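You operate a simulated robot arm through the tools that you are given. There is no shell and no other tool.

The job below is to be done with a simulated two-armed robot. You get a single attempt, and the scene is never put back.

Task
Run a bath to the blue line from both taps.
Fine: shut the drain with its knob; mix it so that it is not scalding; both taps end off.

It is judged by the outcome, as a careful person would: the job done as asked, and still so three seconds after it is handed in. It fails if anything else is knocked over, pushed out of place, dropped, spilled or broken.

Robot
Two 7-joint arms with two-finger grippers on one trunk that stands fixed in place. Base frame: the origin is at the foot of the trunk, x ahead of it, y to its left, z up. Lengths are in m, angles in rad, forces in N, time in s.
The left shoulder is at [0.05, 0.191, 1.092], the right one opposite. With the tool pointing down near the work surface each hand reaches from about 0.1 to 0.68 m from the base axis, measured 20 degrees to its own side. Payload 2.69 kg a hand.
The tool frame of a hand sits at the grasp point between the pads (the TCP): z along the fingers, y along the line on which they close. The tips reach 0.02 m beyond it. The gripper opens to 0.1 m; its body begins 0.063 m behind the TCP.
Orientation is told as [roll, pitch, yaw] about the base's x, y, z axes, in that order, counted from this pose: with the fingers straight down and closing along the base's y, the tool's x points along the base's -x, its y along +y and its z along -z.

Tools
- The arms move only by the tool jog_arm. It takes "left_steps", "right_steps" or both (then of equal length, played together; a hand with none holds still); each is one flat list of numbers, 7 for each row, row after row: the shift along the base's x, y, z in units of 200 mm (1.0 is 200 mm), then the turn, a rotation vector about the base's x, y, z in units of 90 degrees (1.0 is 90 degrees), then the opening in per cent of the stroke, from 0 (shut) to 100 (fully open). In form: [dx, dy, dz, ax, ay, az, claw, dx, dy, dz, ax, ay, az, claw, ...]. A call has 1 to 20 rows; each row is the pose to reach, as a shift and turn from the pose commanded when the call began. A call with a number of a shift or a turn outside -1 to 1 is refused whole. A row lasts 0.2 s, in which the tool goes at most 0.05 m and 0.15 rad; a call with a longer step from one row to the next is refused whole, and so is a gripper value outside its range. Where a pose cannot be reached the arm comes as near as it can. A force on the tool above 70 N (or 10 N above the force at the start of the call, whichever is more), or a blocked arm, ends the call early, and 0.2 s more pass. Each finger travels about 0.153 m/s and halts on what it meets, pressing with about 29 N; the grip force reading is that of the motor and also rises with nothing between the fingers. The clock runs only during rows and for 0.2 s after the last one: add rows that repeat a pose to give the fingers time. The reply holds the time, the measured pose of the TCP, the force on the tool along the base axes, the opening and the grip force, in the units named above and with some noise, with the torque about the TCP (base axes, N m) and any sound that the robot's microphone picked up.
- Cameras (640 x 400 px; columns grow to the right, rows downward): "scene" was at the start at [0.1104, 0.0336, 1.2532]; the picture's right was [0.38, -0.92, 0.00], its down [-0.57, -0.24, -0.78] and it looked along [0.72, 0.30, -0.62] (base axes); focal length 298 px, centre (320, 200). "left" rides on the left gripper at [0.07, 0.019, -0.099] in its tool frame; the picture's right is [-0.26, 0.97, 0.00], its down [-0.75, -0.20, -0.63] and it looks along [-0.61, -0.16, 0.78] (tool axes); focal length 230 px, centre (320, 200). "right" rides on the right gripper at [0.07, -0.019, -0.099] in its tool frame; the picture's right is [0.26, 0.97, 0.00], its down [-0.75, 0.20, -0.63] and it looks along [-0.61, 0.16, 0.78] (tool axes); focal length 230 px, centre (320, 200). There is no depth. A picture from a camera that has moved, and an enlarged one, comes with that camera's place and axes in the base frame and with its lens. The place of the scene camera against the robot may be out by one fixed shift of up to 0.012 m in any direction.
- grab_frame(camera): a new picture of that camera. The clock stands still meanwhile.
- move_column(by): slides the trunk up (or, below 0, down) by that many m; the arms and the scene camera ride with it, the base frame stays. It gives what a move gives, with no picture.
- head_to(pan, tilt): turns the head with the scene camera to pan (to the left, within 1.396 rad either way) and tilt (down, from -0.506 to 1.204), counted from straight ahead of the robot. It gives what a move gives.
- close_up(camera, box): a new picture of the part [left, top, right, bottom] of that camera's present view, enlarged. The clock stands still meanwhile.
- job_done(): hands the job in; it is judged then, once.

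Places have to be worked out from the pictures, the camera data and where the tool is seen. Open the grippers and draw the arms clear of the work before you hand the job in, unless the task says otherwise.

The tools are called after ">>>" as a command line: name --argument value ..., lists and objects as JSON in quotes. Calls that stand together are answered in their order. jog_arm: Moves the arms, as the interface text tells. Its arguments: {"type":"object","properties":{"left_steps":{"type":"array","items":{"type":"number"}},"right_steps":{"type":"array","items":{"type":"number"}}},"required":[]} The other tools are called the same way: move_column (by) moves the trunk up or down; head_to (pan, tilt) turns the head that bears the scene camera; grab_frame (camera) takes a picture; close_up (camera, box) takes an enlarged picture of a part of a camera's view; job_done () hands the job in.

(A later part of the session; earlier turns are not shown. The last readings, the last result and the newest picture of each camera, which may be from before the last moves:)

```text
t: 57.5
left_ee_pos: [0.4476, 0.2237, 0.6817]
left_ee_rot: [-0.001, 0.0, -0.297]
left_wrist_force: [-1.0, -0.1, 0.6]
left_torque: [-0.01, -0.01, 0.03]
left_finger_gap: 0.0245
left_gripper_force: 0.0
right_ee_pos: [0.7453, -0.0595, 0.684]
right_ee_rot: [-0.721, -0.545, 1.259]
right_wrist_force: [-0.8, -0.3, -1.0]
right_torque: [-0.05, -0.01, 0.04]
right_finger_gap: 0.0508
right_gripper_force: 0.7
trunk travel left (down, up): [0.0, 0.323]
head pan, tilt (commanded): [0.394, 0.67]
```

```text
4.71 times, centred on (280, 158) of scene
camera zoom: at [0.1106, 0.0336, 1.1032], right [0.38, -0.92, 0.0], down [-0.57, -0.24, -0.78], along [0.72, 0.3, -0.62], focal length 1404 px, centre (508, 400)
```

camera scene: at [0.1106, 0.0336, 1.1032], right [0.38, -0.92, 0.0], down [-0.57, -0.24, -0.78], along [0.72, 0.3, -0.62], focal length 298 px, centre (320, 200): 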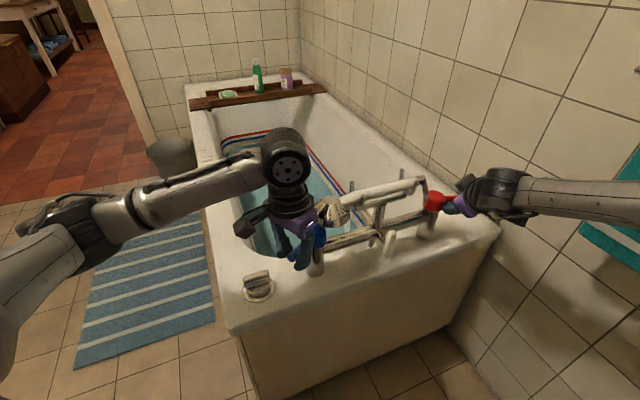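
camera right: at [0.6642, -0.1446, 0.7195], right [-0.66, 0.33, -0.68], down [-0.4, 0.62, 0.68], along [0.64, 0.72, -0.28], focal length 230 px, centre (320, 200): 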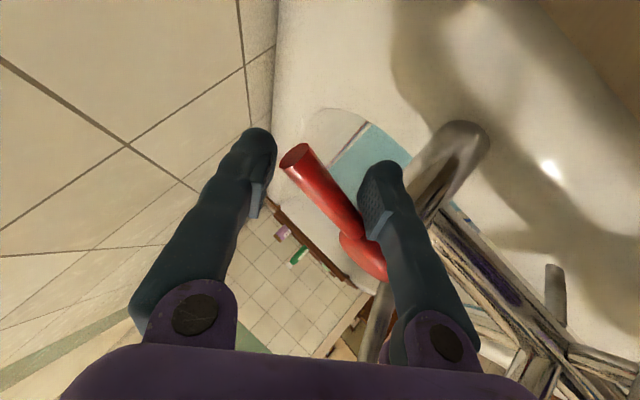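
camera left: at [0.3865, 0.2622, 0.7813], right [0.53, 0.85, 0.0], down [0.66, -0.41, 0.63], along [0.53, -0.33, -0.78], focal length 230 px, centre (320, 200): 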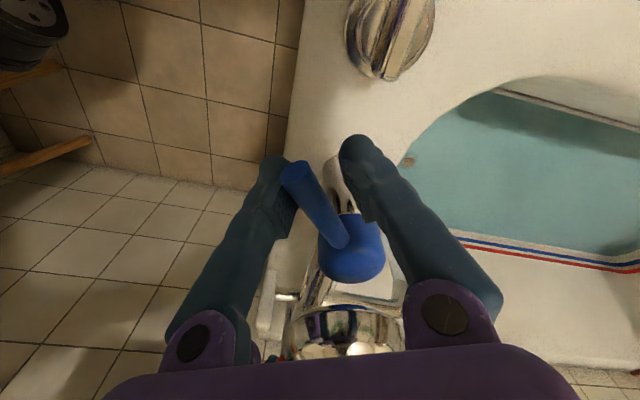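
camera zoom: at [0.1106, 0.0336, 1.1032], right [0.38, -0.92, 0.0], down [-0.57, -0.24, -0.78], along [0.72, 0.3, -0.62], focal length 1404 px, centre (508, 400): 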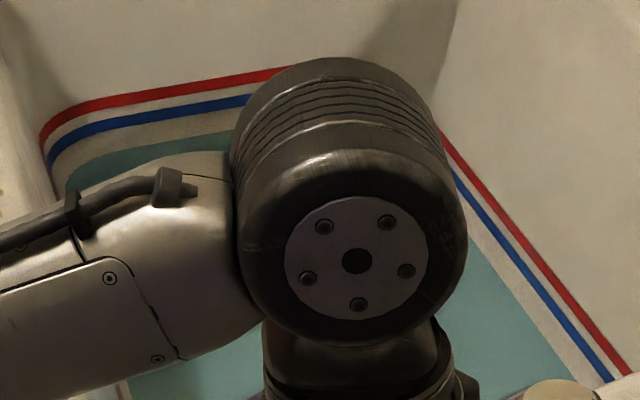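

The blue lever is about 56 degrees open, matching the red. Both taps run together now; I let it fill 4 seconds and measure again.

>>> close_up --camera "scene" --box '[220, 125, 270, 155]'

>>> jog_arm --left_steps '[0, 0, 0, 0, 0, 0, 24, 0, 0, 0, 0, 0, 0, 24, 0, 0, 0, 0, 0, 0, 24, 0, 0, 0, 0, 0, 0, 24, 0, 0, 0, 0, 0, 0, 24, 0, 0, 0, 0, 0, 0, 24, 0, 0, 0, 0, 0, 0, 24, 0, 0, 0, 0, 0, 0, 24, 0, 0, 0, 0, 0, 0, 24, 0, 0, 0, 0, 0, 0, 24, 0, 0, 0, 0, 0, 0, 24, 0, 0, 0, 0, 0, 0, 24, 0, 0, 0, 0, 0, 0, 24, 0, 0, 0, 0, 0, 0, 24, 0, 0, 0, 0, 0, 0, 24, 0, 0, 0, 0, 0, 0, 24, 0, 0, 0, 0, 0, 0, 24, 0, 0, 0, 0, 0, 0, 24, 0, 0, 0, 0, 0, 0, 24]'

>>> close_up --camera "scene" --box '[220, 125, 270, 155]'

>>> close_up --camera "left" --box '[400, 80, 640, 290]'

```text
12.80 times, centred on (245, 140) of scene
camera zoom: at [0.1106, 0.0336, 1.1032], right [0.38, -0.92, 0.0], down [-0.57, -0.24, -0.78], along [0.72, 0.3, -0.62], focal length 3818 px, centre (1280, 968)
```

zoom: 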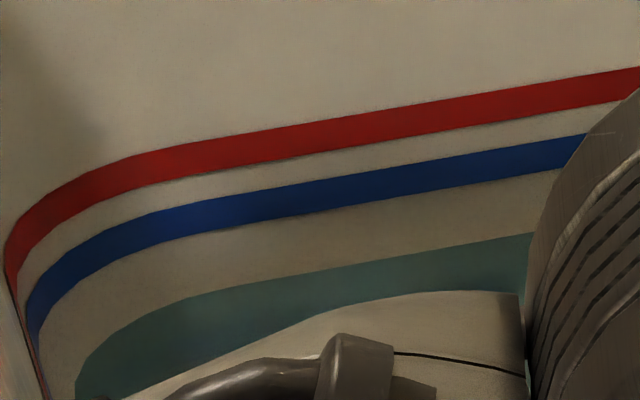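

```text
t: 61.5
left_ee_pos: [0.4472, 0.2237, 0.6817]
left_ee_rot: [0.0, 0.001, -0.294]
left_wrist_force: [0.5, 0.0, -0.2]
left_torque: [-0.01, -0.03, -0.01]
left_finger_gap: 0.0243
left_gripper_force: 0.0
right_ee_pos: [0.7449, -0.0604, 0.6821]
right_ee_rot: [-0.72, -0.543, 1.26]
right_wrist_force: [-0.3, 0.1, -1.4]
right_torque: [-0.02, 0.0, 0.05]
right_finger_gap: 0.0506
right_gripper_force: 0.1
trunk travel left (down, up): [0.0, 0.323]
head pan, tilt (commanded): [0.394, 0.67]
```

```text
12.80 times, centred on (245, 140) of scene
camera zoom: at [0.1105, 0.0336, 1.1032], right [0.38, -0.92, 0.0], down [-0.57, -0.24, -0.78], along [0.72, 0.3, -0.62], focal length 3818 px, centre (1280, 968)
```

zoom: 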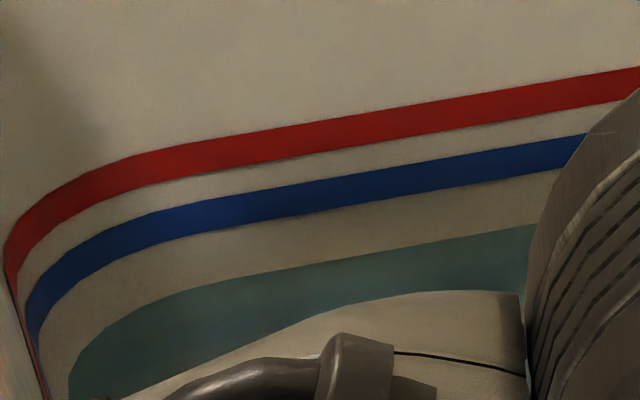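

```text
1.90 times, centred on (520, 185) of left
camera zoom: at [0.3864, 0.262, 0.7813], right [0.53, 0.85, 0.0], down [0.66, -0.41, 0.63], along [0.53, -0.33, -0.78], focal length 438 px, centre (-61, 229)
```

zoom: 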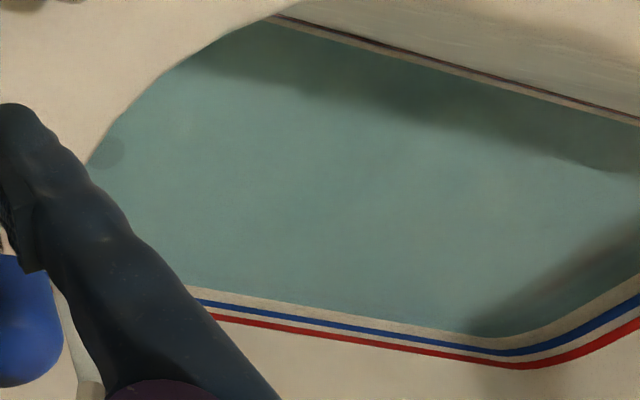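

Together the level climbs about 10 px per 4 s in this zoom with about 65 px left to the middle of the blue line, so roughly 25 s remain. I keep both running and re-measure.

>>> jog_arm --left_steps '[0, 0, 0, 0, 0, 0, 24, 0, 0, 0, 0, 0, 0, 24, 0, 0, 0, 0, 0, 0, 24, 0, 0, 0, 0, 0, 0, 24, 0, 0, 0, 0, 0, 0, 24, 0, 0, 0, 0, 0, 0, 24, 0, 0, 0, 0, 0, 0, 24, 0, 0, 0, 0, 0, 0, 24, 0, 0, 0, 0, 0, 0, 24, 0, 0, 0, 0, 0, 0, 24, 0, 0, 0, 0, 0, 0, 24, 0, 0, 0, 0, 0, 0, 24, 0, 0, 0, 0, 0, 0, 24, 0, 0, 0, 0, 0, 0, 24, 0, 0, 0, 0, 0, 0, 24, 0, 0, 0, 0, 0, 0, 24, 0, 0, 0, 0, 0, 0, 24, 0, 0, 0, 0, 0, 0, 24, 0, 0, 0, 0, 0, 0, 24]'

>>> close_up --camera "scene" --box '[220, 125, 270, 155]'

>>> grab_frame --camera "scene"

```text
t: 65.5
left_ee_pos: [0.447, 0.2231, 0.6817]
left_ee_rot: [0.001, -0.001, -0.294]
left_wrist_force: [-0.6, -0.3, 0.2]
left_torque: [0.01, 0.02, -0.06]
left_finger_gap: 0.0239
left_gripper_force: 0.0
right_ee_pos: [0.7457, -0.0601, 0.6824]
right_ee_rot: [-0.721, -0.543, 1.26]
right_wrist_force: [-0.7, -0.1, -1.1]
right_torque: [-0.02, 0.0, -0.01]
right_finger_gap: 0.0506
right_gripper_force: 0.2
trunk travel left (down, up): [0.0, 0.323]
head pan, tilt (commanded): [0.394, 0.67]
```

```text
12.80 times, centred on (245, 140) of scene
camera zoom: at [0.1105, 0.0336, 1.1032], right [0.38, -0.92, 0.0], down [-0.57, -0.24, -0.78], along [0.72, 0.3, -0.62], focal length 3818 px, centre (1280, 968)
```

zoom: 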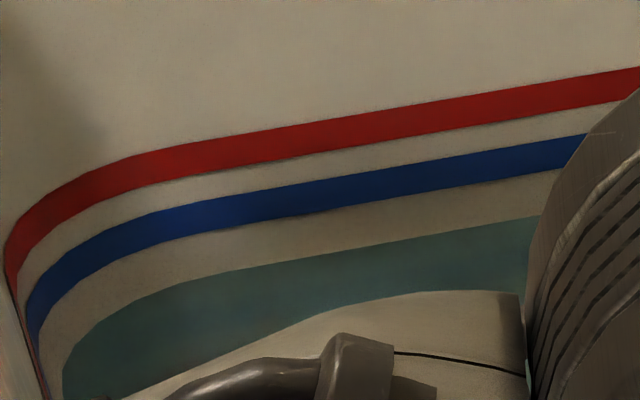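

```text
taken
camera scene: at [0.1105, 0.0336, 1.1032], right [0.38, -0.92, 0.0], down [-0.57, -0.24, -0.78], along [0.72, 0.3, -0.62], focal length 298 px, centre (320, 200)
```

scene: 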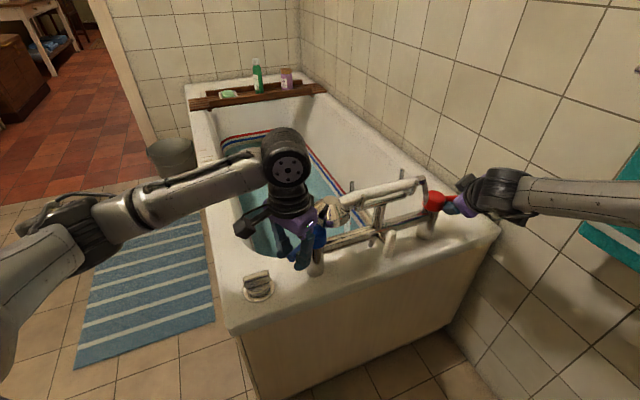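

The edge is at about 253 (blue centre 197), rising about 9 px per 4 s as expected. I keep both running.

>>> jog_arm --left_steps '[0, 0, 0, 0, 0, 0, 24, 0, 0, 0, 0, 0, 0, 24, 0, 0, 0, 0, 0, 0, 24, 0, 0, 0, 0, 0, 0, 24, 0, 0, 0, 0, 0, 0, 24, 0, 0, 0, 0, 0, 0, 24, 0, 0, 0, 0, 0, 0, 24, 0, 0, 0, 0, 0, 0, 24, 0, 0, 0, 0, 0, 0, 24, 0, 0, 0, 0, 0, 0, 24, 0, 0, 0, 0, 0, 0, 24, 0, 0, 0, 0, 0, 0, 24, 0, 0, 0, 0, 0, 0, 24, 0, 0, 0, 0, 0, 0, 24, 0, 0, 0, 0, 0, 0, 24, 0, 0, 0, 0, 0, 0, 24, 0, 0, 0, 0, 0, 0, 24, 0, 0, 0, 0, 0, 0, 24, 0, 0, 0, 0, 0, 0, 24]'

>>> close_up --camera "scene" --box '[220, 125, 270, 155]'

```text
t: 69.5
left_ee_pos: [0.4474, 0.2235, 0.6817]
left_ee_rot: [0.0, 0.0, -0.294]
left_wrist_force: [0.2, -0.8, 0.5]
left_torque: [-0.01, 0.02, -0.02]
left_finger_gap: 0.024
left_gripper_force: 0.1
right_ee_pos: [0.7441, -0.0601, 0.6828]
right_ee_rot: [-0.722, -0.544, 1.26]
right_wrist_force: [-0.6, -1.0, -0.2]
right_torque: [-0.01, 0.0, 0.02]
right_finger_gap: 0.0502
right_gripper_force: 0.6
trunk travel left (down, up): [0.0, 0.323]
head pan, tilt (commanded): [0.394, 0.67]
```

```text
12.80 times, centred on (245, 140) of scene
camera zoom: at [0.1105, 0.0336, 1.1032], right [0.38, -0.92, 0.0], down [-0.57, -0.24, -0.78], along [0.72, 0.3, -0.62], focal length 3818 px, centre (1280, 968)
```

zoom: 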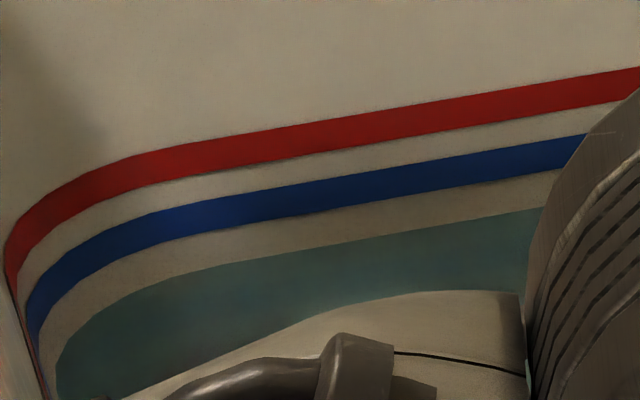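

About 48 px to the middle of the blue line, at roughly 2.1 px/s. I continue.

>>> jog_arm --left_steps '[0, 0, 0, 0, 0, 0, 24, 0, 0, 0, 0, 0, 0, 24, 0, 0, 0, 0, 0, 0, 24, 0, 0, 0, 0, 0, 0, 24, 0, 0, 0, 0, 0, 0, 24, 0, 0, 0, 0, 0, 0, 24, 0, 0, 0, 0, 0, 0, 24, 0, 0, 0, 0, 0, 0, 24, 0, 0, 0, 0, 0, 0, 24, 0, 0, 0, 0, 0, 0, 24, 0, 0, 0, 0, 0, 0, 24, 0, 0, 0, 0, 0, 0, 24, 0, 0, 0, 0, 0, 0, 24, 0, 0, 0, 0, 0, 0, 24, 0, 0, 0, 0, 0, 0, 24, 0, 0, 0, 0, 0, 0, 24, 0, 0, 0, 0, 0, 0, 24, 0, 0, 0, 0, 0, 0, 24, 0, 0, 0, 0, 0, 0, 24]'

>>> close_up --camera "scene" --box '[220, 125, 270, 155]'

>>> grab_frame --camera "left"

```text
t: 73.5
left_ee_pos: [0.4479, 0.2235, 0.6819]
left_ee_rot: [-0.003, 0.0, -0.296]
left_wrist_force: [0.2, 0.3, 0.9]
left_torque: [-0.03, 0.03, 0.0]
left_finger_gap: 0.0241
left_gripper_force: 0.1
right_ee_pos: [0.7442, -0.0606, 0.6834]
right_ee_rot: [-0.721, -0.545, 1.26]
right_wrist_force: [-0.6, -1.1, 0.3]
right_torque: [-0.01, -0.02, 0.04]
right_finger_gap: 0.0501
right_gripper_force: 0.1
trunk travel left (down, up): [0.0, 0.323]
head pan, tilt (commanded): [0.394, 0.67]
```

```text
12.80 times, centred on (245, 140) of scene
camera zoom: at [0.1105, 0.0336, 1.1032], right [0.38, -0.92, 0.0], down [-0.57, -0.24, -0.78], along [0.72, 0.3, -0.62], focal length 3818 px, centre (1280, 968)
```

zoom: 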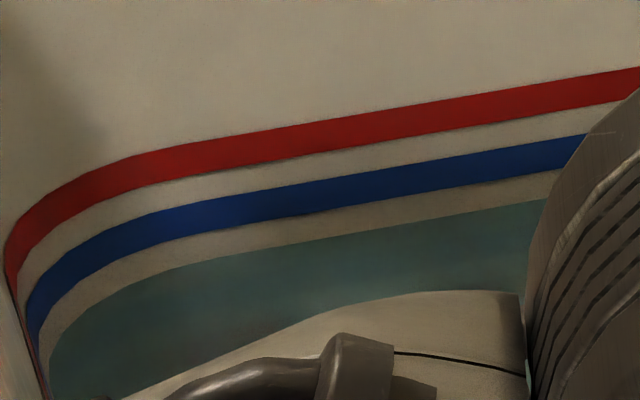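

```text
taken
camera left: at [0.3864, 0.262, 0.7814], right [0.53, 0.85, 0.0], down [0.66, -0.41, 0.63], along [0.53, -0.33, -0.78], focal length 230 px, centre (320, 200)
```

left: 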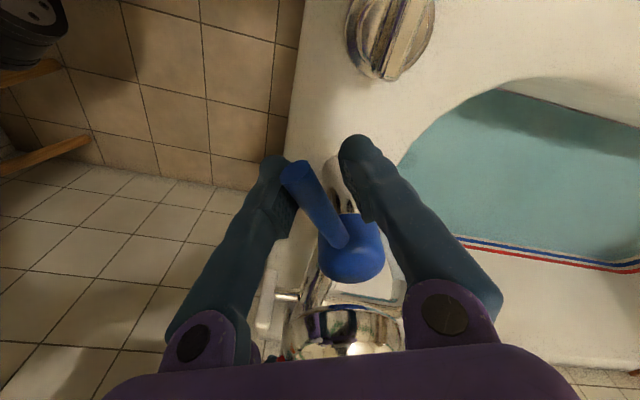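

Edge at about 238, still 41 px below the line's middle. I continue filling.

>>> jog_arm --left_steps '[0, 0, 0, 0, 0, 0, 24, 0, 0, 0, 0, 0, 0, 24, 0, 0, 0, 0, 0, 0, 24, 0, 0, 0, 0, 0, 0, 24, 0, 0, 0, 0, 0, 0, 24, 0, 0, 0, 0, 0, 0, 24, 0, 0, 0, 0, 0, 0, 24, 0, 0, 0, 0, 0, 0, 24, 0, 0, 0, 0, 0, 0, 24, 0, 0, 0, 0, 0, 0, 24, 0, 0, 0, 0, 0, 0, 24, 0, 0, 0, 0, 0, 0, 24, 0, 0, 0, 0, 0, 0, 24, 0, 0, 0, 0, 0, 0, 24, 0, 0, 0, 0, 0, 0, 24, 0, 0, 0, 0, 0, 0, 24, 0, 0, 0, 0, 0, 0, 24, 0, 0, 0, 0, 0, 0, 24, 0, 0, 0, 0, 0, 0, 24]'

>>> close_up --camera "scene" --box '[220, 125, 270, 155]'

>>> jog_arm --left_steps '[0, 0, 0, 0, 0, 0, 24, 0, 0, 0, 0, 0, 0, 24, 0, 0, 0, 0, 0, 0, 24, 0, 0, 0, 0, 0, 0, 24, 0, 0, 0, 0, 0, 0, 24, 0, 0, 0, 0, 0, 0, 24, 0, 0, 0, 0, 0, 0, 24, 0, 0, 0, 0, 0, 0, 24, 0, 0, 0, 0, 0, 0, 24, 0, 0, 0, 0, 0, 0, 24, 0, 0, 0, 0, 0, 0, 24, 0, 0, 0, 0, 0, 0, 24, 0, 0, 0, 0, 0, 0, 24, 0, 0, 0, 0, 0, 0, 24]'

>>> close_up --camera "scene" --box '[220, 125, 270, 155]'

>>> grab_frame --camera "right"

```text
t: 77.5
left_ee_pos: [0.4479, 0.2238, 0.6811]
left_ee_rot: [-0.001, -0.001, -0.296]
left_wrist_force: [-1.3, -0.3, 0.2]
left_torque: [0.0, -0.01, 0.0]
left_finger_gap: 0.0239
left_gripper_force: 0.0
right_ee_pos: [0.7453, -0.0609, 0.6827]
right_ee_rot: [-0.723, -0.545, 1.259]
right_wrist_force: [0.3, 0.7, -0.6]
right_torque: [-0.04, -0.02, 0.01]
right_finger_gap: 0.0501
right_gripper_force: 0.2
trunk travel left (down, up): [0.0, 0.323]
head pan, tilt (commanded): [0.394, 0.67]
```

```text
12.80 times, centred on (245, 140) of scene
camera zoom: at [0.1105, 0.0336, 1.1032], right [0.38, -0.92, 0.0], down [-0.57, -0.24, -0.78], along [0.72, 0.3, -0.62], focal length 3818 px, centre (1280, 968)
```

zoom: 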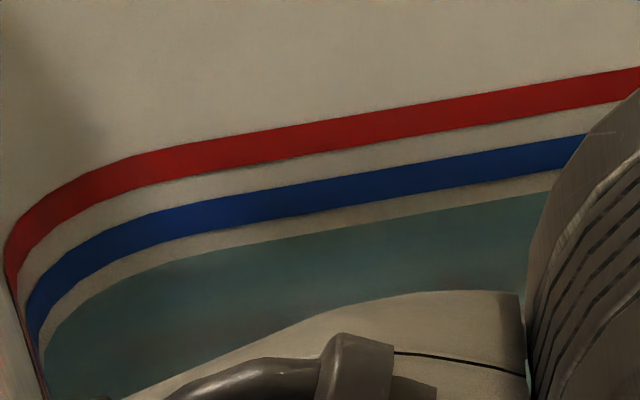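

```text
t: 80.5
left_ee_pos: [0.4487, 0.2234, 0.6816]
left_ee_rot: [-0.001, 0.001, -0.294]
left_wrist_force: [-0.9, 0.3, -0.7]
left_torque: [-0.01, 0.01, 0.0]
left_finger_gap: 0.0241
left_gripper_force: 0.0
right_ee_pos: [0.7456, -0.0598, 0.6836]
right_ee_rot: [-0.722, -0.544, 1.261]
right_wrist_force: [-0.3, -0.7, -0.4]
right_torque: [-0.02, 0.02, -0.01]
right_finger_gap: 0.0498
right_gripper_force: 0.2
trunk travel left (down, up): [0.0, 0.323]
head pan, tilt (commanded): [0.394, 0.67]
```

```text
12.80 times, centred on (245, 140) of scene
camera zoom: at [0.1105, 0.0336, 1.1032], right [0.38, -0.92, 0.0], down [-0.57, -0.24, -0.78], along [0.72, 0.3, -0.62], focal length 3818 px, centre (1280, 968)
```

zoom: 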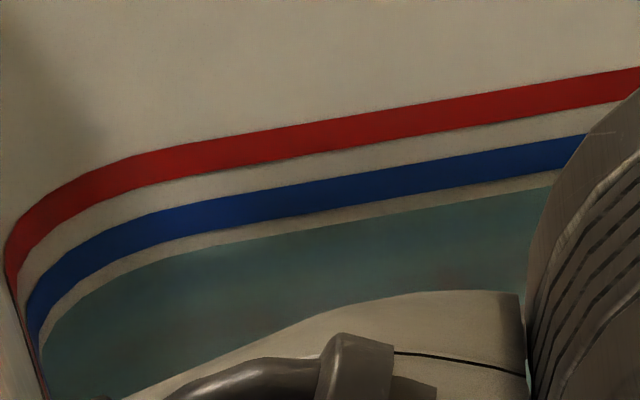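

```text
taken
camera right: at [0.6642, -0.1445, 0.7203], right [-0.66, 0.33, -0.68], down [-0.4, 0.62, 0.68], along [0.64, 0.72, -0.28], focal length 230 px, centre (320, 200)
```

right: 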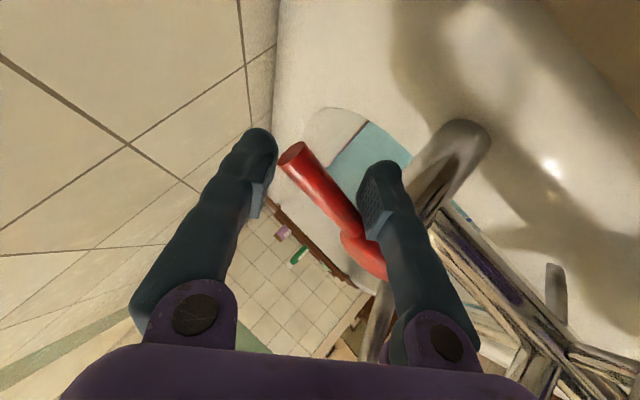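

Edge at about 226 against the line's middle at 197, so about 29 px remain. I let both run 4 more seconds and check.

>>> jog_arm --left_steps '[0, 0, 0, 0, 0, 0, 24, 0, 0, 0, 0, 0, 0, 24, 0, 0, 0, 0, 0, 0, 24, 0, 0, 0, 0, 0, 0, 24, 0, 0, 0, 0, 0, 0, 24, 0, 0, 0, 0, 0, 0, 24, 0, 0, 0, 0, 0, 0, 24, 0, 0, 0, 0, 0, 0, 24, 0, 0, 0, 0, 0, 0, 24, 0, 0, 0, 0, 0, 0, 24, 0, 0, 0, 0, 0, 0, 24, 0, 0, 0, 0, 0, 0, 24, 0, 0, 0, 0, 0, 0, 24, 0, 0, 0, 0, 0, 0, 24, 0, 0, 0, 0, 0, 0, 24, 0, 0, 0, 0, 0, 0, 24, 0, 0, 0, 0, 0, 0, 24, 0, 0, 0, 0, 0, 0, 24, 0, 0, 0, 0, 0, 0, 24]'

>>> close_up --camera "scene" --box '[220, 125, 270, 155]'

>>> close_up --camera "scene" --box '[300, 140, 360, 200]'

```text
t: 84.5
left_ee_pos: [0.4475, 0.2228, 0.6821]
left_ee_rot: [0.0, -0.001, -0.295]
left_wrist_force: [0.3, -0.8, -0.1]
left_torque: [-0.04, 0.01, -0.02]
left_finger_gap: 0.0242
left_gripper_force: 0.0
right_ee_pos: [0.746, -0.0601, 0.6835]
right_ee_rot: [-0.721, -0.544, 1.258]
right_wrist_force: [-0.4, 0.8, 0.5]
right_torque: [-0.03, -0.03, 0.02]
right_finger_gap: 0.05
right_gripper_force: 0.0
trunk travel left (down, up): [0.0, 0.323]
head pan, tilt (commanded): [0.394, 0.67]
```

```text
12.80 times, centred on (245, 140) of scene
camera zoom: at [0.1105, 0.0336, 1.1032], right [0.38, -0.92, 0.0], down [-0.57, -0.24, -0.78], along [0.72, 0.3, -0.62], focal length 3818 px, centre (1280, 968)
```

zoom: 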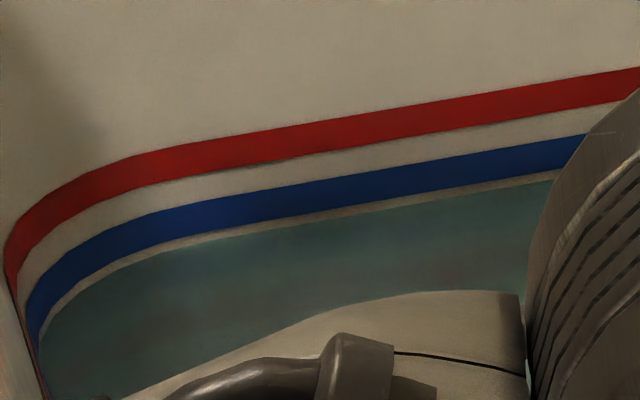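

```text
6.67 times, centred on (330, 170) of scene
camera zoom: at [0.1105, 0.0336, 1.1032], right [0.38, -0.92, 0.0], down [-0.57, -0.24, -0.78], along [0.72, 0.3, -0.62], focal length 1989 px, centre (253, 400)
```

zoom: 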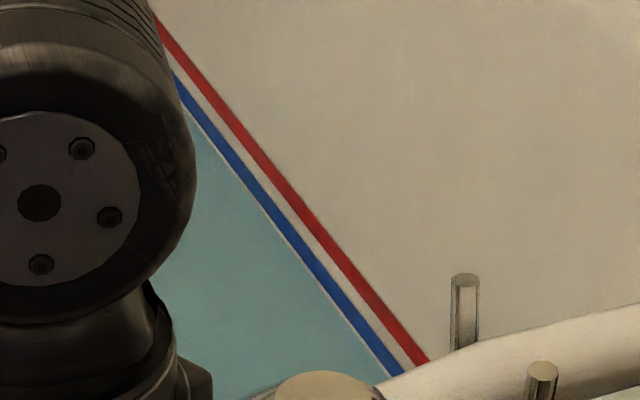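

The water is now just 6 px under the blue line's lower edge. I run about 4 more seconds and check before closing.

>>> jog_arm --left_steps '[0, 0, 0, 0, 0, 0, 24, 0, 0, 0, 0, 0, 0, 24, 0, 0, 0, 0, 0, 0, 24, 0, 0, 0, 0, 0, 0, 24, 0, 0, 0, 0, 0, 0, 24, 0, 0, 0, 0, 0, 0, 24, 0, 0, 0, 0, 0, 0, 24, 0, 0, 0, 0, 0, 0, 24, 0, 0, 0, 0, 0, 0, 24, 0, 0, 0, 0, 0, 0, 24, 0, 0, 0, 0, 0, 0, 24, 0, 0, 0, 0, 0, 0, 24, 0, 0, 0, 0, 0, 0, 24, 0, 0, 0, 0, 0, 0, 24, 0, 0, 0, 0, 0, 0, 24, 0, 0, 0, 0, 0, 0, 24, 0, 0, 0, 0, 0, 0, 24]'

>>> close_up --camera "scene" --box '[220, 125, 270, 155]'

>>> close_up --camera "scene" --box '[310, 160, 360, 200]'

```text
t: 88.2
left_ee_pos: [0.4466, 0.224, 0.6815]
left_ee_rot: [-0.001, -0.001, -0.296]
left_wrist_force: [0.0, 0.7, -1.2]
left_torque: [-0.01, 0.0, -0.01]
left_finger_gap: 0.0242
left_gripper_force: 0.0
right_ee_pos: [0.7449, -0.0608, 0.684]
right_ee_rot: [-0.722, -0.544, 1.259]
right_wrist_force: [-0.3, 0.2, -0.6]
right_torque: [-0.02, -0.01, 0.02]
right_finger_gap: 0.0502
right_gripper_force: 0.0
trunk travel left (down, up): [0.0, 0.323]
head pan, tilt (commanded): [0.394, 0.67]
```

```text
12.80 times, centred on (245, 140) of scene
camera zoom: at [0.1105, 0.0336, 1.1032], right [0.38, -0.92, 0.0], down [-0.57, -0.24, -0.78], along [0.72, 0.3, -0.62], focal length 3818 px, centre (1280, 968)
```

zoom: 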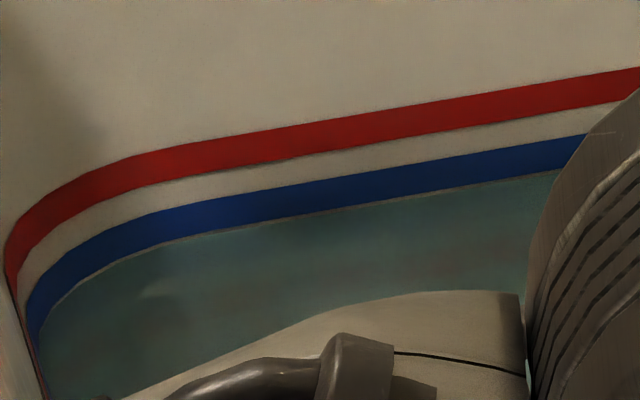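

```text
10.00 times, centred on (335, 180) of scene
camera zoom: at [0.1105, 0.0336, 1.1032], right [0.38, -0.92, 0.0], down [-0.57, -0.24, -0.78], along [0.72, 0.3, -0.62], focal length 2983 px, centre (170, 400)
```

zoom: 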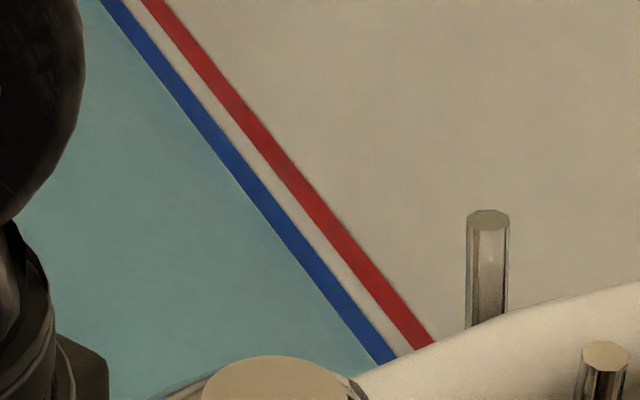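

The water touches the lower edge of the blue line. I run about 3.5 more seconds to bring it into the band, then close both.

>>> jog_arm --left_steps '[0, 0, 0, 0, 0, 0, 24, 0, 0, 0, 0, 0, 0, 24, 0, 0, 0, 0, 0, 0, 24, 0, 0, 0, 0, 0, 0, 24, 0, 0, 0, 0, 0, 0, 24, 0, 0, 0, 0, 0, 0, 24, 0, 0, 0, 0, 0, 0, 24, 0, 0, 0, 0, 0, 0, 24, 0, 0, 0, 0, 0, 0, 24, 0, 0, 0, 0, 0, 0, 24, 0, 0, 0, 0, 0, 0, 24, 0, 0, 0, 0, 0, 0, 24, 0, 0, 0, 0, 0, 0, 24, 0, 0, 0, 0, 0, 0, 24]'

>>> close_up --camera "scene" --box '[220, 125, 270, 155]'

>>> close_up --camera "scene" --box '[310, 160, 360, 200]'

```text
t: 91.2
left_ee_pos: [0.4468, 0.223, 0.6819]
left_ee_rot: [0.001, -0.001, -0.296]
left_wrist_force: [0.4, 0.0, 0.8]
left_torque: [-0.01, -0.04, 0.0]
left_finger_gap: 0.0239
left_gripper_force: 0.1
right_ee_pos: [0.7456, -0.0599, 0.683]
right_ee_rot: [-0.723, -0.543, 1.261]
right_wrist_force: [-0.1, -0.5, 0.0]
right_torque: [-0.01, 0.01, 0.01]
right_finger_gap: 0.05
right_gripper_force: 0.1
trunk travel left (down, up): [0.0, 0.323]
head pan, tilt (commanded): [0.394, 0.67]
```

```text
12.80 times, centred on (245, 140) of scene
camera zoom: at [0.1104, 0.0336, 1.1032], right [0.38, -0.92, 0.0], down [-0.57, -0.24, -0.78], along [0.72, 0.3, -0.62], focal length 3818 px, centre (1280, 968)
```

zoom: 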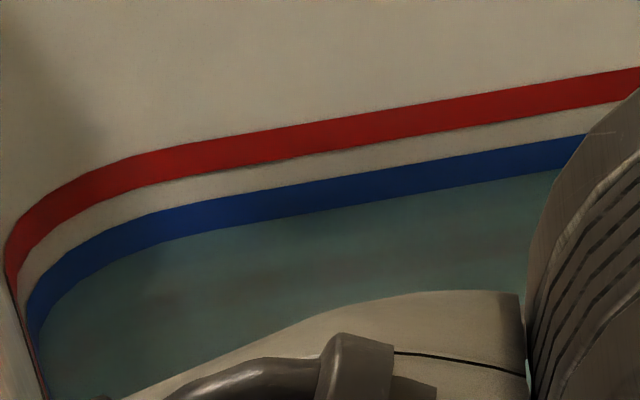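

```text
10.00 times, centred on (335, 180) of scene
camera zoom: at [0.1104, 0.0336, 1.1032], right [0.38, -0.92, 0.0], down [-0.57, -0.24, -0.78], along [0.72, 0.3, -0.62], focal length 2983 px, centre (170, 400)
```

zoom: 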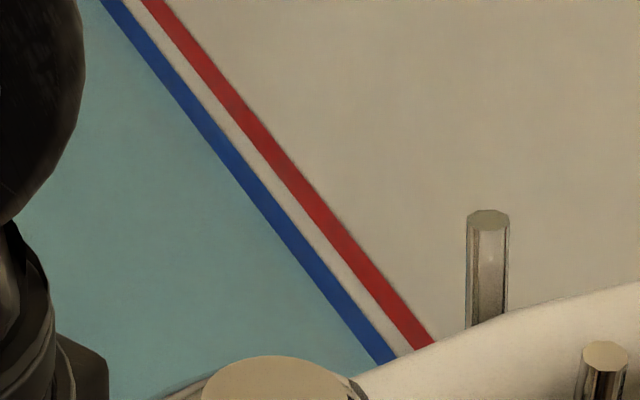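

The surface is now inside the blue band. I close both taps together, with the left hand sweeping blue back along its arc and the right hand pulling red back.

>>> jog_arm --left_steps '[-0.0095, -0.046, 0, 0, 0, 0.0944, 24, -0.012, -0.0925, 0, 0, 0, 0.1889, 24, -0.0075, -0.139, 0, 0, 0, 0.2833, 24, 0.0035, -0.1845, 0, 0, 0, 0.3778, 24, 0.021, -0.2275, 0, 0, 0, 0.4722, 24, 0.045, -0.2675, 0, 0, 0, 0.5667, 24, 0.0745, -0.304, 0, 0, 0, 0.6611, 24, 0.109, -0.335, 0, 0, 0, 0.7556, 24, 0.118, -0.342, 0, 0, 0, 0.7778, 24]' --right_steps '[-0.0775, -0.02, 0, 0, 0, 0, 44, -0.1575, -0.0095, 0, 0, 0, 0, 38, -0.2325, 0.0215, 0, 0, 0, 0, 33, -0.285, 0.0595, 0, 0, 0, 0, 30, -0.3185, 0.095, 0, 0, 0, 0, 30, -0.3185, 0.095, 0, 0, 0, 0, 30, -0.3185, 0.095, 0, 0, 0, 0, 30, -0.3185, 0.095, 0, 0, 0, 0, 30, -0.3185, 0.095, 0, 0, 0, 0, 30]'

>>> grab_frame --camera "right"

>>> grab_frame --camera "left"

>>> grab_frame --camera "scene"

```text
t: 93.2
left_ee_pos: [0.4711, 0.1553, 0.6822]
left_ee_rot: [0.0, -0.001, 0.93]
left_wrist_force: [-3.2, 3.2, 1.0]
left_torque: [-0.04, 0.02, -0.06]
left_finger_gap: 0.0265
left_gripper_force: 1.8
right_ee_pos: [0.6825, -0.0418, 0.6834]
right_ee_rot: [-0.722, -0.544, 1.261]
right_wrist_force: [-0.1, 0.8, 0.2]
right_torque: [0.02, 0.02, 0.0]
right_finger_gap: 0.03
right_gripper_force: 0.1
trunk travel left (down, up): [0.0, 0.323]
head pan, tilt (commanded): [0.394, 0.67]
```

```text
taken
camera right: at [0.6024, -0.1259, 0.7202], right [-0.66, 0.33, -0.68], down [-0.4, 0.62, 0.68], along [0.64, 0.72, -0.28], focal length 230 px, centre (320, 200)
```

right: 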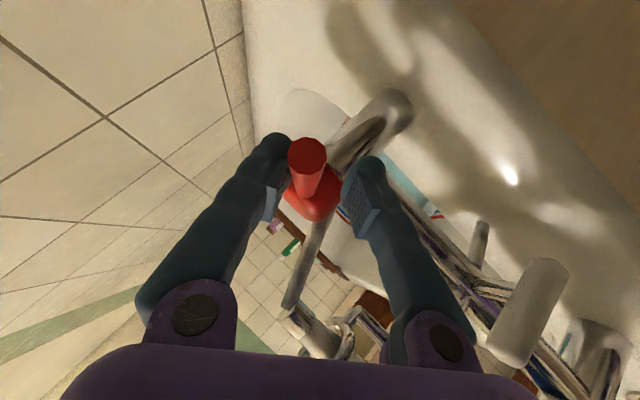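

```text
taken
camera left: at [0.4148, 0.1109, 0.7816], right [-0.62, 0.79, 0.0], down [0.61, 0.48, 0.63], along [0.49, 0.39, -0.78], focal length 230 px, centre (320, 200)
```

left: 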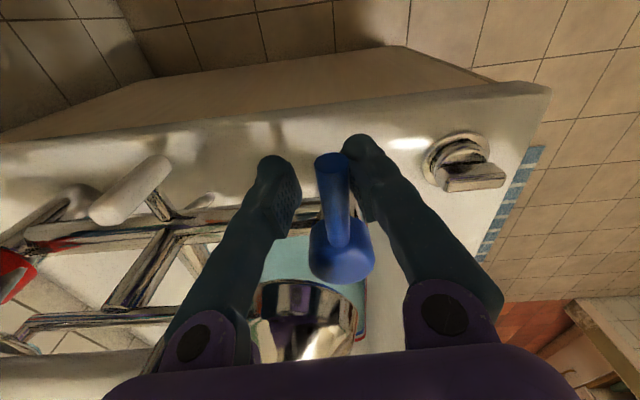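

```text
taken
camera scene: at [0.1103, 0.0338, 1.1032], right [0.38, -0.92, 0.0], down [-0.57, -0.24, -0.78], along [0.72, 0.3, -0.62], focal length 298 px, centre (320, 200)
```

scene: 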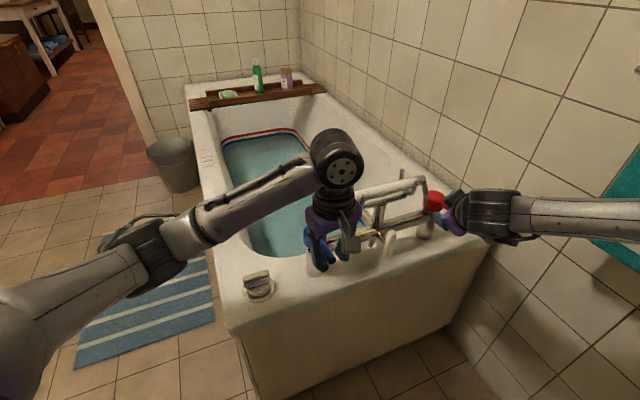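

Blue is back on its stop (about 4.5 N against it). Red is still about 5 degrees short, so I pull it the last bit until its stop shows in the force.

>>> jog_arm --right_steps '[-0.016, 0.024, 0, 0, 0, 0, 30, -0.0325, 0.05, 0, 0, 0, 0, 28, -0.0325, 0.05, 0, 0, 0, 0, 28]'

>>> grab_frame --camera "right"

>>> close_up --camera "scene" --box '[215, 115, 345, 200]'

```text
t: 94.0
left_ee_pos: [0.4719, 0.1553, 0.6819]
left_ee_rot: [-0.001, 0.0, 0.927]
left_wrist_force: [-2.4, 5.3, -0.6]
left_torque: [0.0, -0.03, -0.12]
left_finger_gap: 0.0268
left_gripper_force: 2.1
right_ee_pos: [0.6774, -0.0346, 0.6829]
right_ee_rot: [-0.724, -0.545, 1.257]
right_wrist_force: [5.8, -9.5, 2.5]
right_torque: [-0.02, -0.05, -0.19]
right_finger_gap: 0.0351
right_gripper_force: 5.3
trunk travel left (down, up): [0.0, 0.323]
head pan, tilt (commanded): [0.394, 0.67]
```

```text
taken
camera right: at [0.5963, -0.1176, 0.7203], right [-0.65, 0.33, -0.68], down [-0.4, 0.62, 0.68], along [0.65, 0.71, -0.27], focal length 230 px, centre (320, 200)
```

right: 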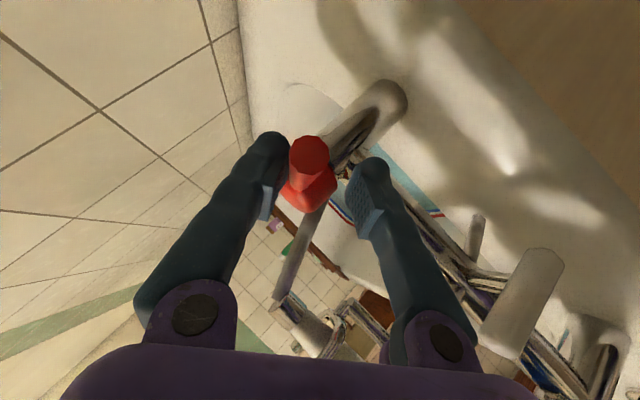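

```text
4.71 times, centred on (280, 158) of scene
camera zoom: at [0.1104, 0.0334, 1.1032], right [0.38, -0.92, 0.0], down [-0.57, -0.24, -0.78], along [0.72, 0.3, -0.62], focal length 1404 px, centre (508, 400)
```

zoom: 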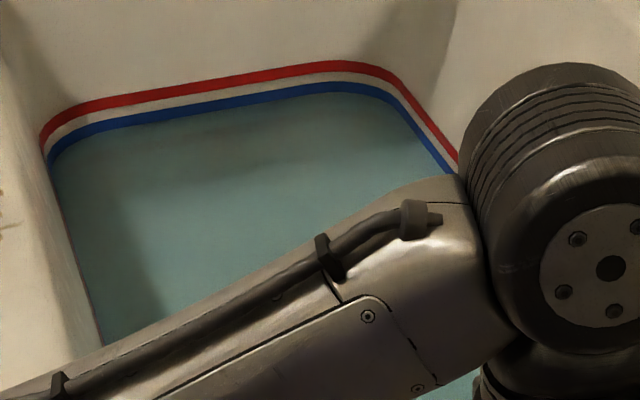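

Red is at its stop too (about 11 N, lever at its starting angle). I check the level closely and whether the spout has stopped.

>>> close_up --camera "scene" --box '[220, 125, 270, 155]'

>>> close_up --camera "scene" --box '[270, 120, 320, 155]'

>>> close_up --camera "right" --box '[240, 180, 420, 380]'

>>> close_up --camera "scene" --box '[290, 160, 440, 280]'

```text
12.80 times, centred on (245, 140) of scene
camera zoom: at [0.1104, 0.0334, 1.1032], right [0.38, -0.92, 0.0], down [-0.57, -0.24, -0.78], along [0.72, 0.3, -0.62], focal length 3818 px, centre (1280, 968)
```

zoom: 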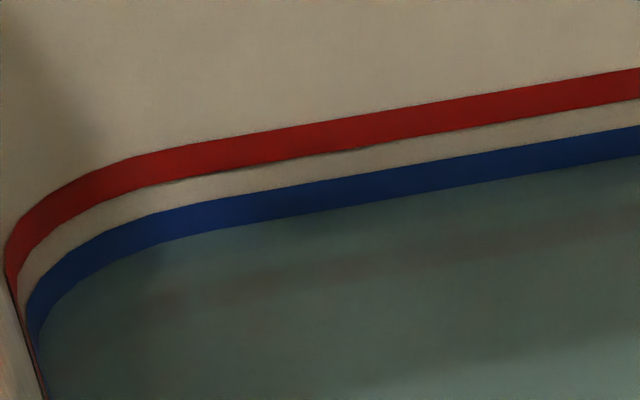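

```text
11.43 times, centred on (295, 138) of scene
camera zoom: at [0.1104, 0.0334, 1.1032], right [0.38, -0.92, 0.0], down [-0.57, -0.24, -0.78], along [0.72, 0.3, -0.62], focal length 3409 px, centre (606, 914)
```

zoom: 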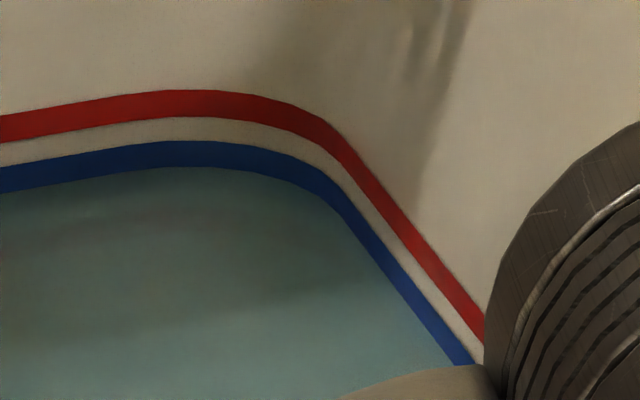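

```text
2.00 times, centred on (330, 280) of right
camera zoom: at [0.5963, -0.1176, 0.7203], right [-0.65, 0.33, -0.68], down [-0.4, 0.62, 0.68], along [0.65, 0.71, -0.27], focal length 460 px, centre (300, 40)
```

zoom: 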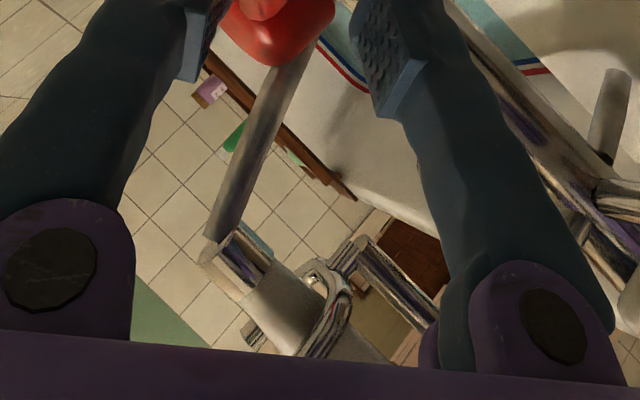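

```text
3.33 times, centred on (365, 220) of scene
camera zoom: at [0.1104, 0.0334, 1.1032], right [0.38, -0.92, 0.0], down [-0.57, -0.24, -0.78], along [0.72, 0.3, -0.62], focal length 994 px, centre (170, 133)
```

zoom: 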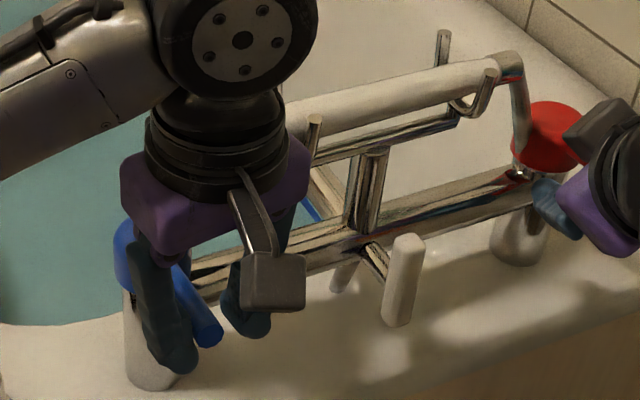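

Both taps are shut; the water covers only the lowest part of the blue band, about 5 mm below its middle. From lever angle × time the two shares are about equal, so I top up with a short equal opening of both (about 40 degrees each).

>>> jog_arm --left_steps '[-0.036, 0.0305, 0, 0, 0, -0.0944, 24, -0.0665, 0.0655, 0, 0, 0, -0.1889, 24, -0.092, 0.1045, 0, 0, 0, -0.2833, 24, -0.111, 0.1475, 0, 0, 0, -0.3778, 24, -0.1235, 0.192, 0, 0, 0, -0.4722, 24, -0.1295, 0.2385, 0, 0, 0, -0.5667, 24, -0.13, 0.2495, 0, 0, 0, -0.5889, 24, -0.13, 0.2495, 0, 0, 0, -0.5889, 24, -0.13, 0.2495, 0, 0, 0, -0.5889, 24, -0.13, 0.2495, 0, 0, 0, -0.5889, 24, -0.13, 0.2495, 0, 0, 0, -0.5889, 24, -0.13, 0.2495, 0, 0, 0, -0.5889, 24]' --right_steps '[0, 0, 0, 0, 0, 0, 30, 0, 0, 0, 0, 0, 0, 30, 0.049, -0.0725, 0, 0, 0, 0, 32, 0.113, -0.122, 0, 0, 0, 0, 34, 0.188, -0.153, 0, 0, 0, 0, 36, 0.2625, -0.1635, 0, 0, 0, 0, 38, 0.2625, -0.1635, 0, 0, 0, 0, 38, 0.2625, -0.1635, 0, 0, 0, 0, 38, 0.2625, -0.1635, 0, 0, 0, 0, 38, 0.2625, -0.1635, 0, 0, 0, 0, 38, 0.2625, -0.1635, 0, 0, 0, 0, 38, 0.2625, -0.1635, 0, 0, 0, 0, 38]'

>>> close_up --camera "scene" --box '[220, 125, 270, 155]'

>>> grab_frame --camera "right"

>>> grab_frame --camera "left"

```text
t: 96.5
left_ee_pos: [0.4448, 0.205, 0.681]
left_ee_rot: [-0.001, 0.001, 0.002]
left_wrist_force: [0.5, -0.4, 0.4]
left_torque: [-0.03, -0.02, 0.01]
left_finger_gap: 0.024
left_gripper_force: 0.1
right_ee_pos: [0.7282, -0.0648, 0.681]
right_ee_rot: [-0.721, -0.545, 1.258]
right_wrist_force: [-2.7, -1.3, -7.2]
right_torque: [-0.13, -0.08, 0.08]
right_finger_gap: 0.0406
right_gripper_force: 1.9
trunk travel left (down, up): [0.0, 0.323]
head pan, tilt (commanded): [0.394, 0.67]
```

```text
12.80 times, centred on (245, 140) of scene
camera zoom: at [0.111, 0.0335, 1.1031], right [0.38, -0.92, 0.0], down [-0.57, -0.24, -0.78], along [0.72, 0.3, -0.62], focal length 3818 px, centre (1280, 968)
```

zoom: 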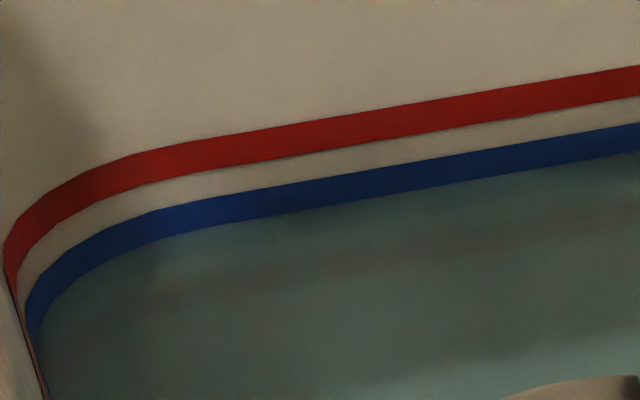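

```text
taken
camera right: at [0.6481, -0.1491, 0.7177], right [-0.66, 0.33, -0.68], down [-0.4, 0.62, 0.68], along [0.64, 0.72, -0.28], focal length 230 px, centre (320, 200)
```

right: 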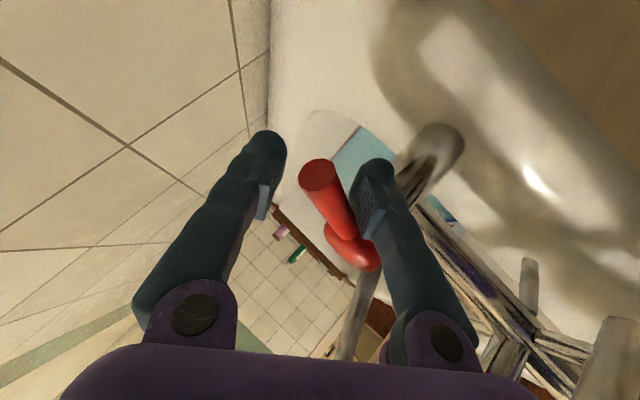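

```text
taken
camera left: at [0.375, 0.2241, 0.7812], right [0.26, 0.97, 0.0], down [0.75, -0.2, 0.63], along [0.61, -0.16, -0.78], focal length 230 px, centre (320, 200)
```

left: 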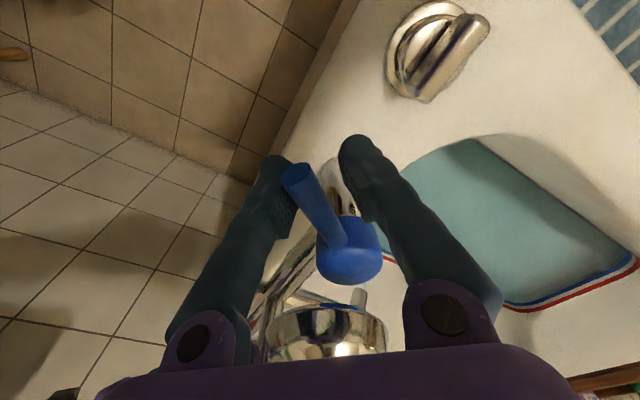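

Both are running at about 40 degrees. I let them run 3 more seconds and look at how much of the band is covered.

>>> jog_arm --left_steps '[0, 0, 0, 0, 0, 0, 24, 0, 0, 0, 0, 0, 0, 24, 0, 0, 0, 0, 0, 0, 24, 0, 0, 0, 0, 0, 0, 24, 0, 0, 0, 0, 0, 0, 24, 0, 0, 0, 0, 0, 0, 24, 0, 0, 0, 0, 0, 0, 24, 0, 0, 0, 0, 0, 0, 24, 0, 0, 0, 0, 0, 0, 24, 0, 0, 0, 0, 0, 0, 24, 0, 0, 0, 0, 0, 0, 24, 0, 0, 0, 0, 0, 0, 24, 0, 0, 0, 0, 0, 0, 24, 0, 0, 0, 0, 0, 0, 24]'

>>> close_up --camera "scene" --box '[220, 125, 270, 155]'

>>> close_up --camera "scene" --box '[240, 128, 265, 144]'

```text
t: 99.5
left_ee_pos: [0.4445, 0.2048, 0.6811]
left_ee_rot: [-0.001, 0.002, 0.001]
left_wrist_force: [-0.1, -0.6, 0.3]
left_torque: [0.0, 0.0, 0.02]
left_finger_gap: 0.0236
left_gripper_force: 0.0
right_ee_pos: [0.7296, -0.0653, 0.6809]
right_ee_rot: [-0.719, -0.545, 1.26]
right_wrist_force: [-1.8, 0.4, -4.7]
right_torque: [-0.07, -0.06, 0.05]
right_finger_gap: 0.0404
right_gripper_force: 1.8
trunk travel left (down, up): [0.0, 0.323]
head pan, tilt (commanded): [0.394, 0.67]
```

```text
12.80 times, centred on (245, 140) of scene
camera zoom: at [0.1108, 0.0336, 1.1031], right [0.38, -0.92, 0.0], down [-0.57, -0.24, -0.78], along [0.72, 0.3, -0.62], focal length 3818 px, centre (1280, 968)
```

zoom: 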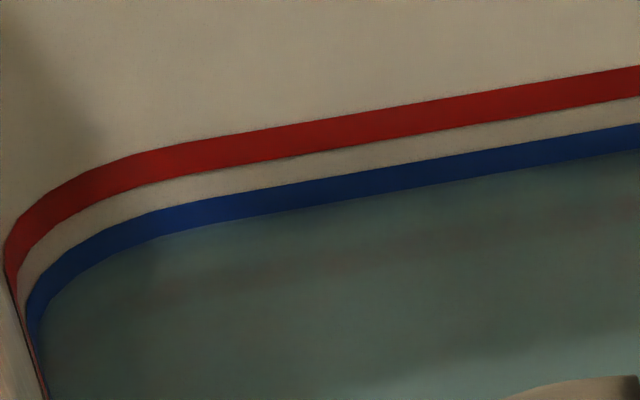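

```text
16.00 times, centred on (252, 136) of scene
camera zoom: at [0.1108, 0.0336, 1.1031], right [0.38, -0.92, 0.0], down [-0.57, -0.24, -0.78], along [0.72, 0.3, -0.62], focal length 4773 px, centre (1400, 1224)
```

zoom: 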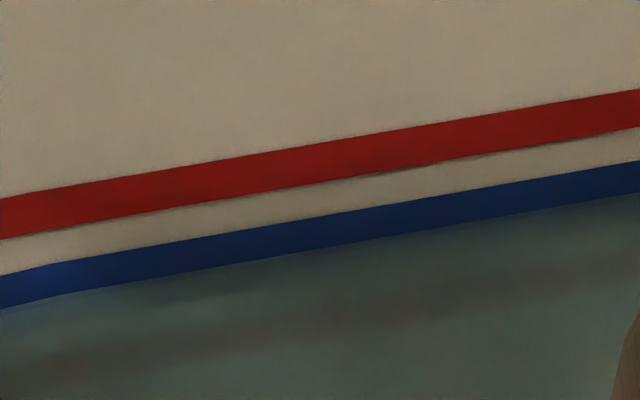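

About a quarter of the band is covered now. I run 4 more seconds to bring it near the middle.

>>> jog_arm --left_steps '[0, 0, 0, 0, 0, 0, 24, 0, 0, 0, 0, 0, 0, 24, 0, 0, 0, 0, 0, 0, 24, 0, 0, 0, 0, 0, 0, 24, 0, 0, 0, 0, 0, 0, 24, 0, 0, 0, 0, 0, 0, 24, 0, 0, 0, 0, 0, 0, 24, 0, 0, 0, 0, 0, 0, 24, 0, 0, 0, 0, 0, 0, 24, 0, 0, 0, 0, 0, 0, 24, 0, 0, 0, 0, 0, 0, 24, 0, 0, 0, 0, 0, 0, 24, 0, 0, 0, 0, 0, 0, 24, 0, 0, 0, 0, 0, 0, 24, 0, 0, 0, 0, 0, 0, 24, 0, 0, 0, 0, 0, 0, 24, 0, 0, 0, 0, 0, 0, 24, 0, 0, 0, 0, 0, 0, 24]'

>>> close_up --camera "scene" --box '[240, 128, 265, 144]'

>>> close_up --camera "left" --box '[490, 220, 640, 320]'

```text
t: 103.3
left_ee_pos: [0.4442, 0.2054, 0.6819]
left_ee_rot: [0.001, 0.0, 0.002]
left_wrist_force: [-0.4, 0.0, -0.6]
left_torque: [0.0, 0.02, 0.0]
left_finger_gap: 0.0239
left_gripper_force: 0.1
right_ee_pos: [0.7278, -0.0634, 0.6814]
right_ee_rot: [-0.72, -0.544, 1.26]
right_wrist_force: [-1.6, 0.2, -2.6]
right_torque: [0.0, -0.04, 0.04]
right_finger_gap: 0.0392
right_gripper_force: 0.8
trunk travel left (down, up): [0.0, 0.323]
head pan, tilt (commanded): [0.394, 0.67]
```

```text
16.00 times, centred on (252, 136) of scene
camera zoom: at [0.1107, 0.0336, 1.1031], right [0.38, -0.92, 0.0], down [-0.57, -0.24, -0.78], along [0.72, 0.3, -0.62], focal length 4773 px, centre (1400, 1224)
```

zoom: 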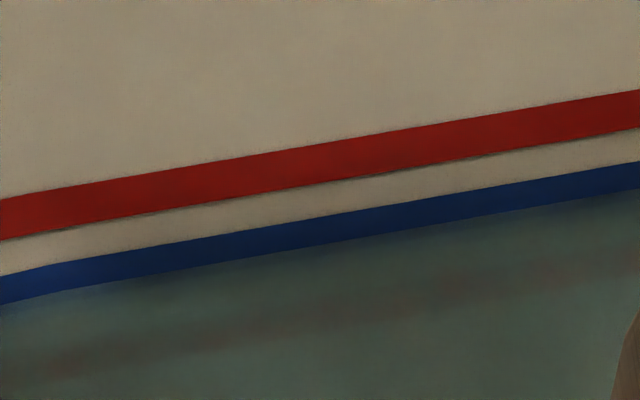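

```text
4.00 times, centred on (565, 270) of left
camera zoom: at [0.3748, 0.2241, 0.7814], right [0.26, 0.97, 0.0], down [0.75, -0.2, 0.63], along [0.61, -0.16, -0.78], focal length 920 px, centre (-660, -80)
```

zoom: 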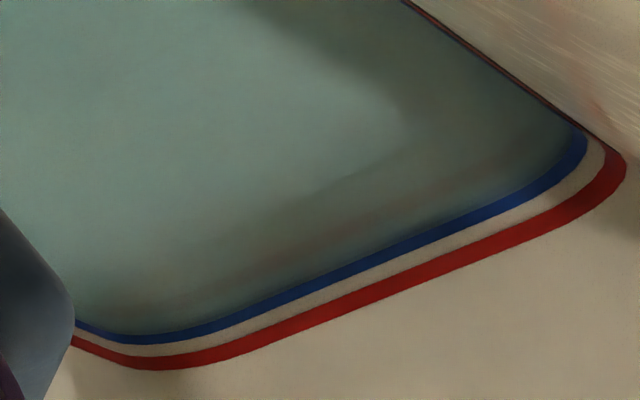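

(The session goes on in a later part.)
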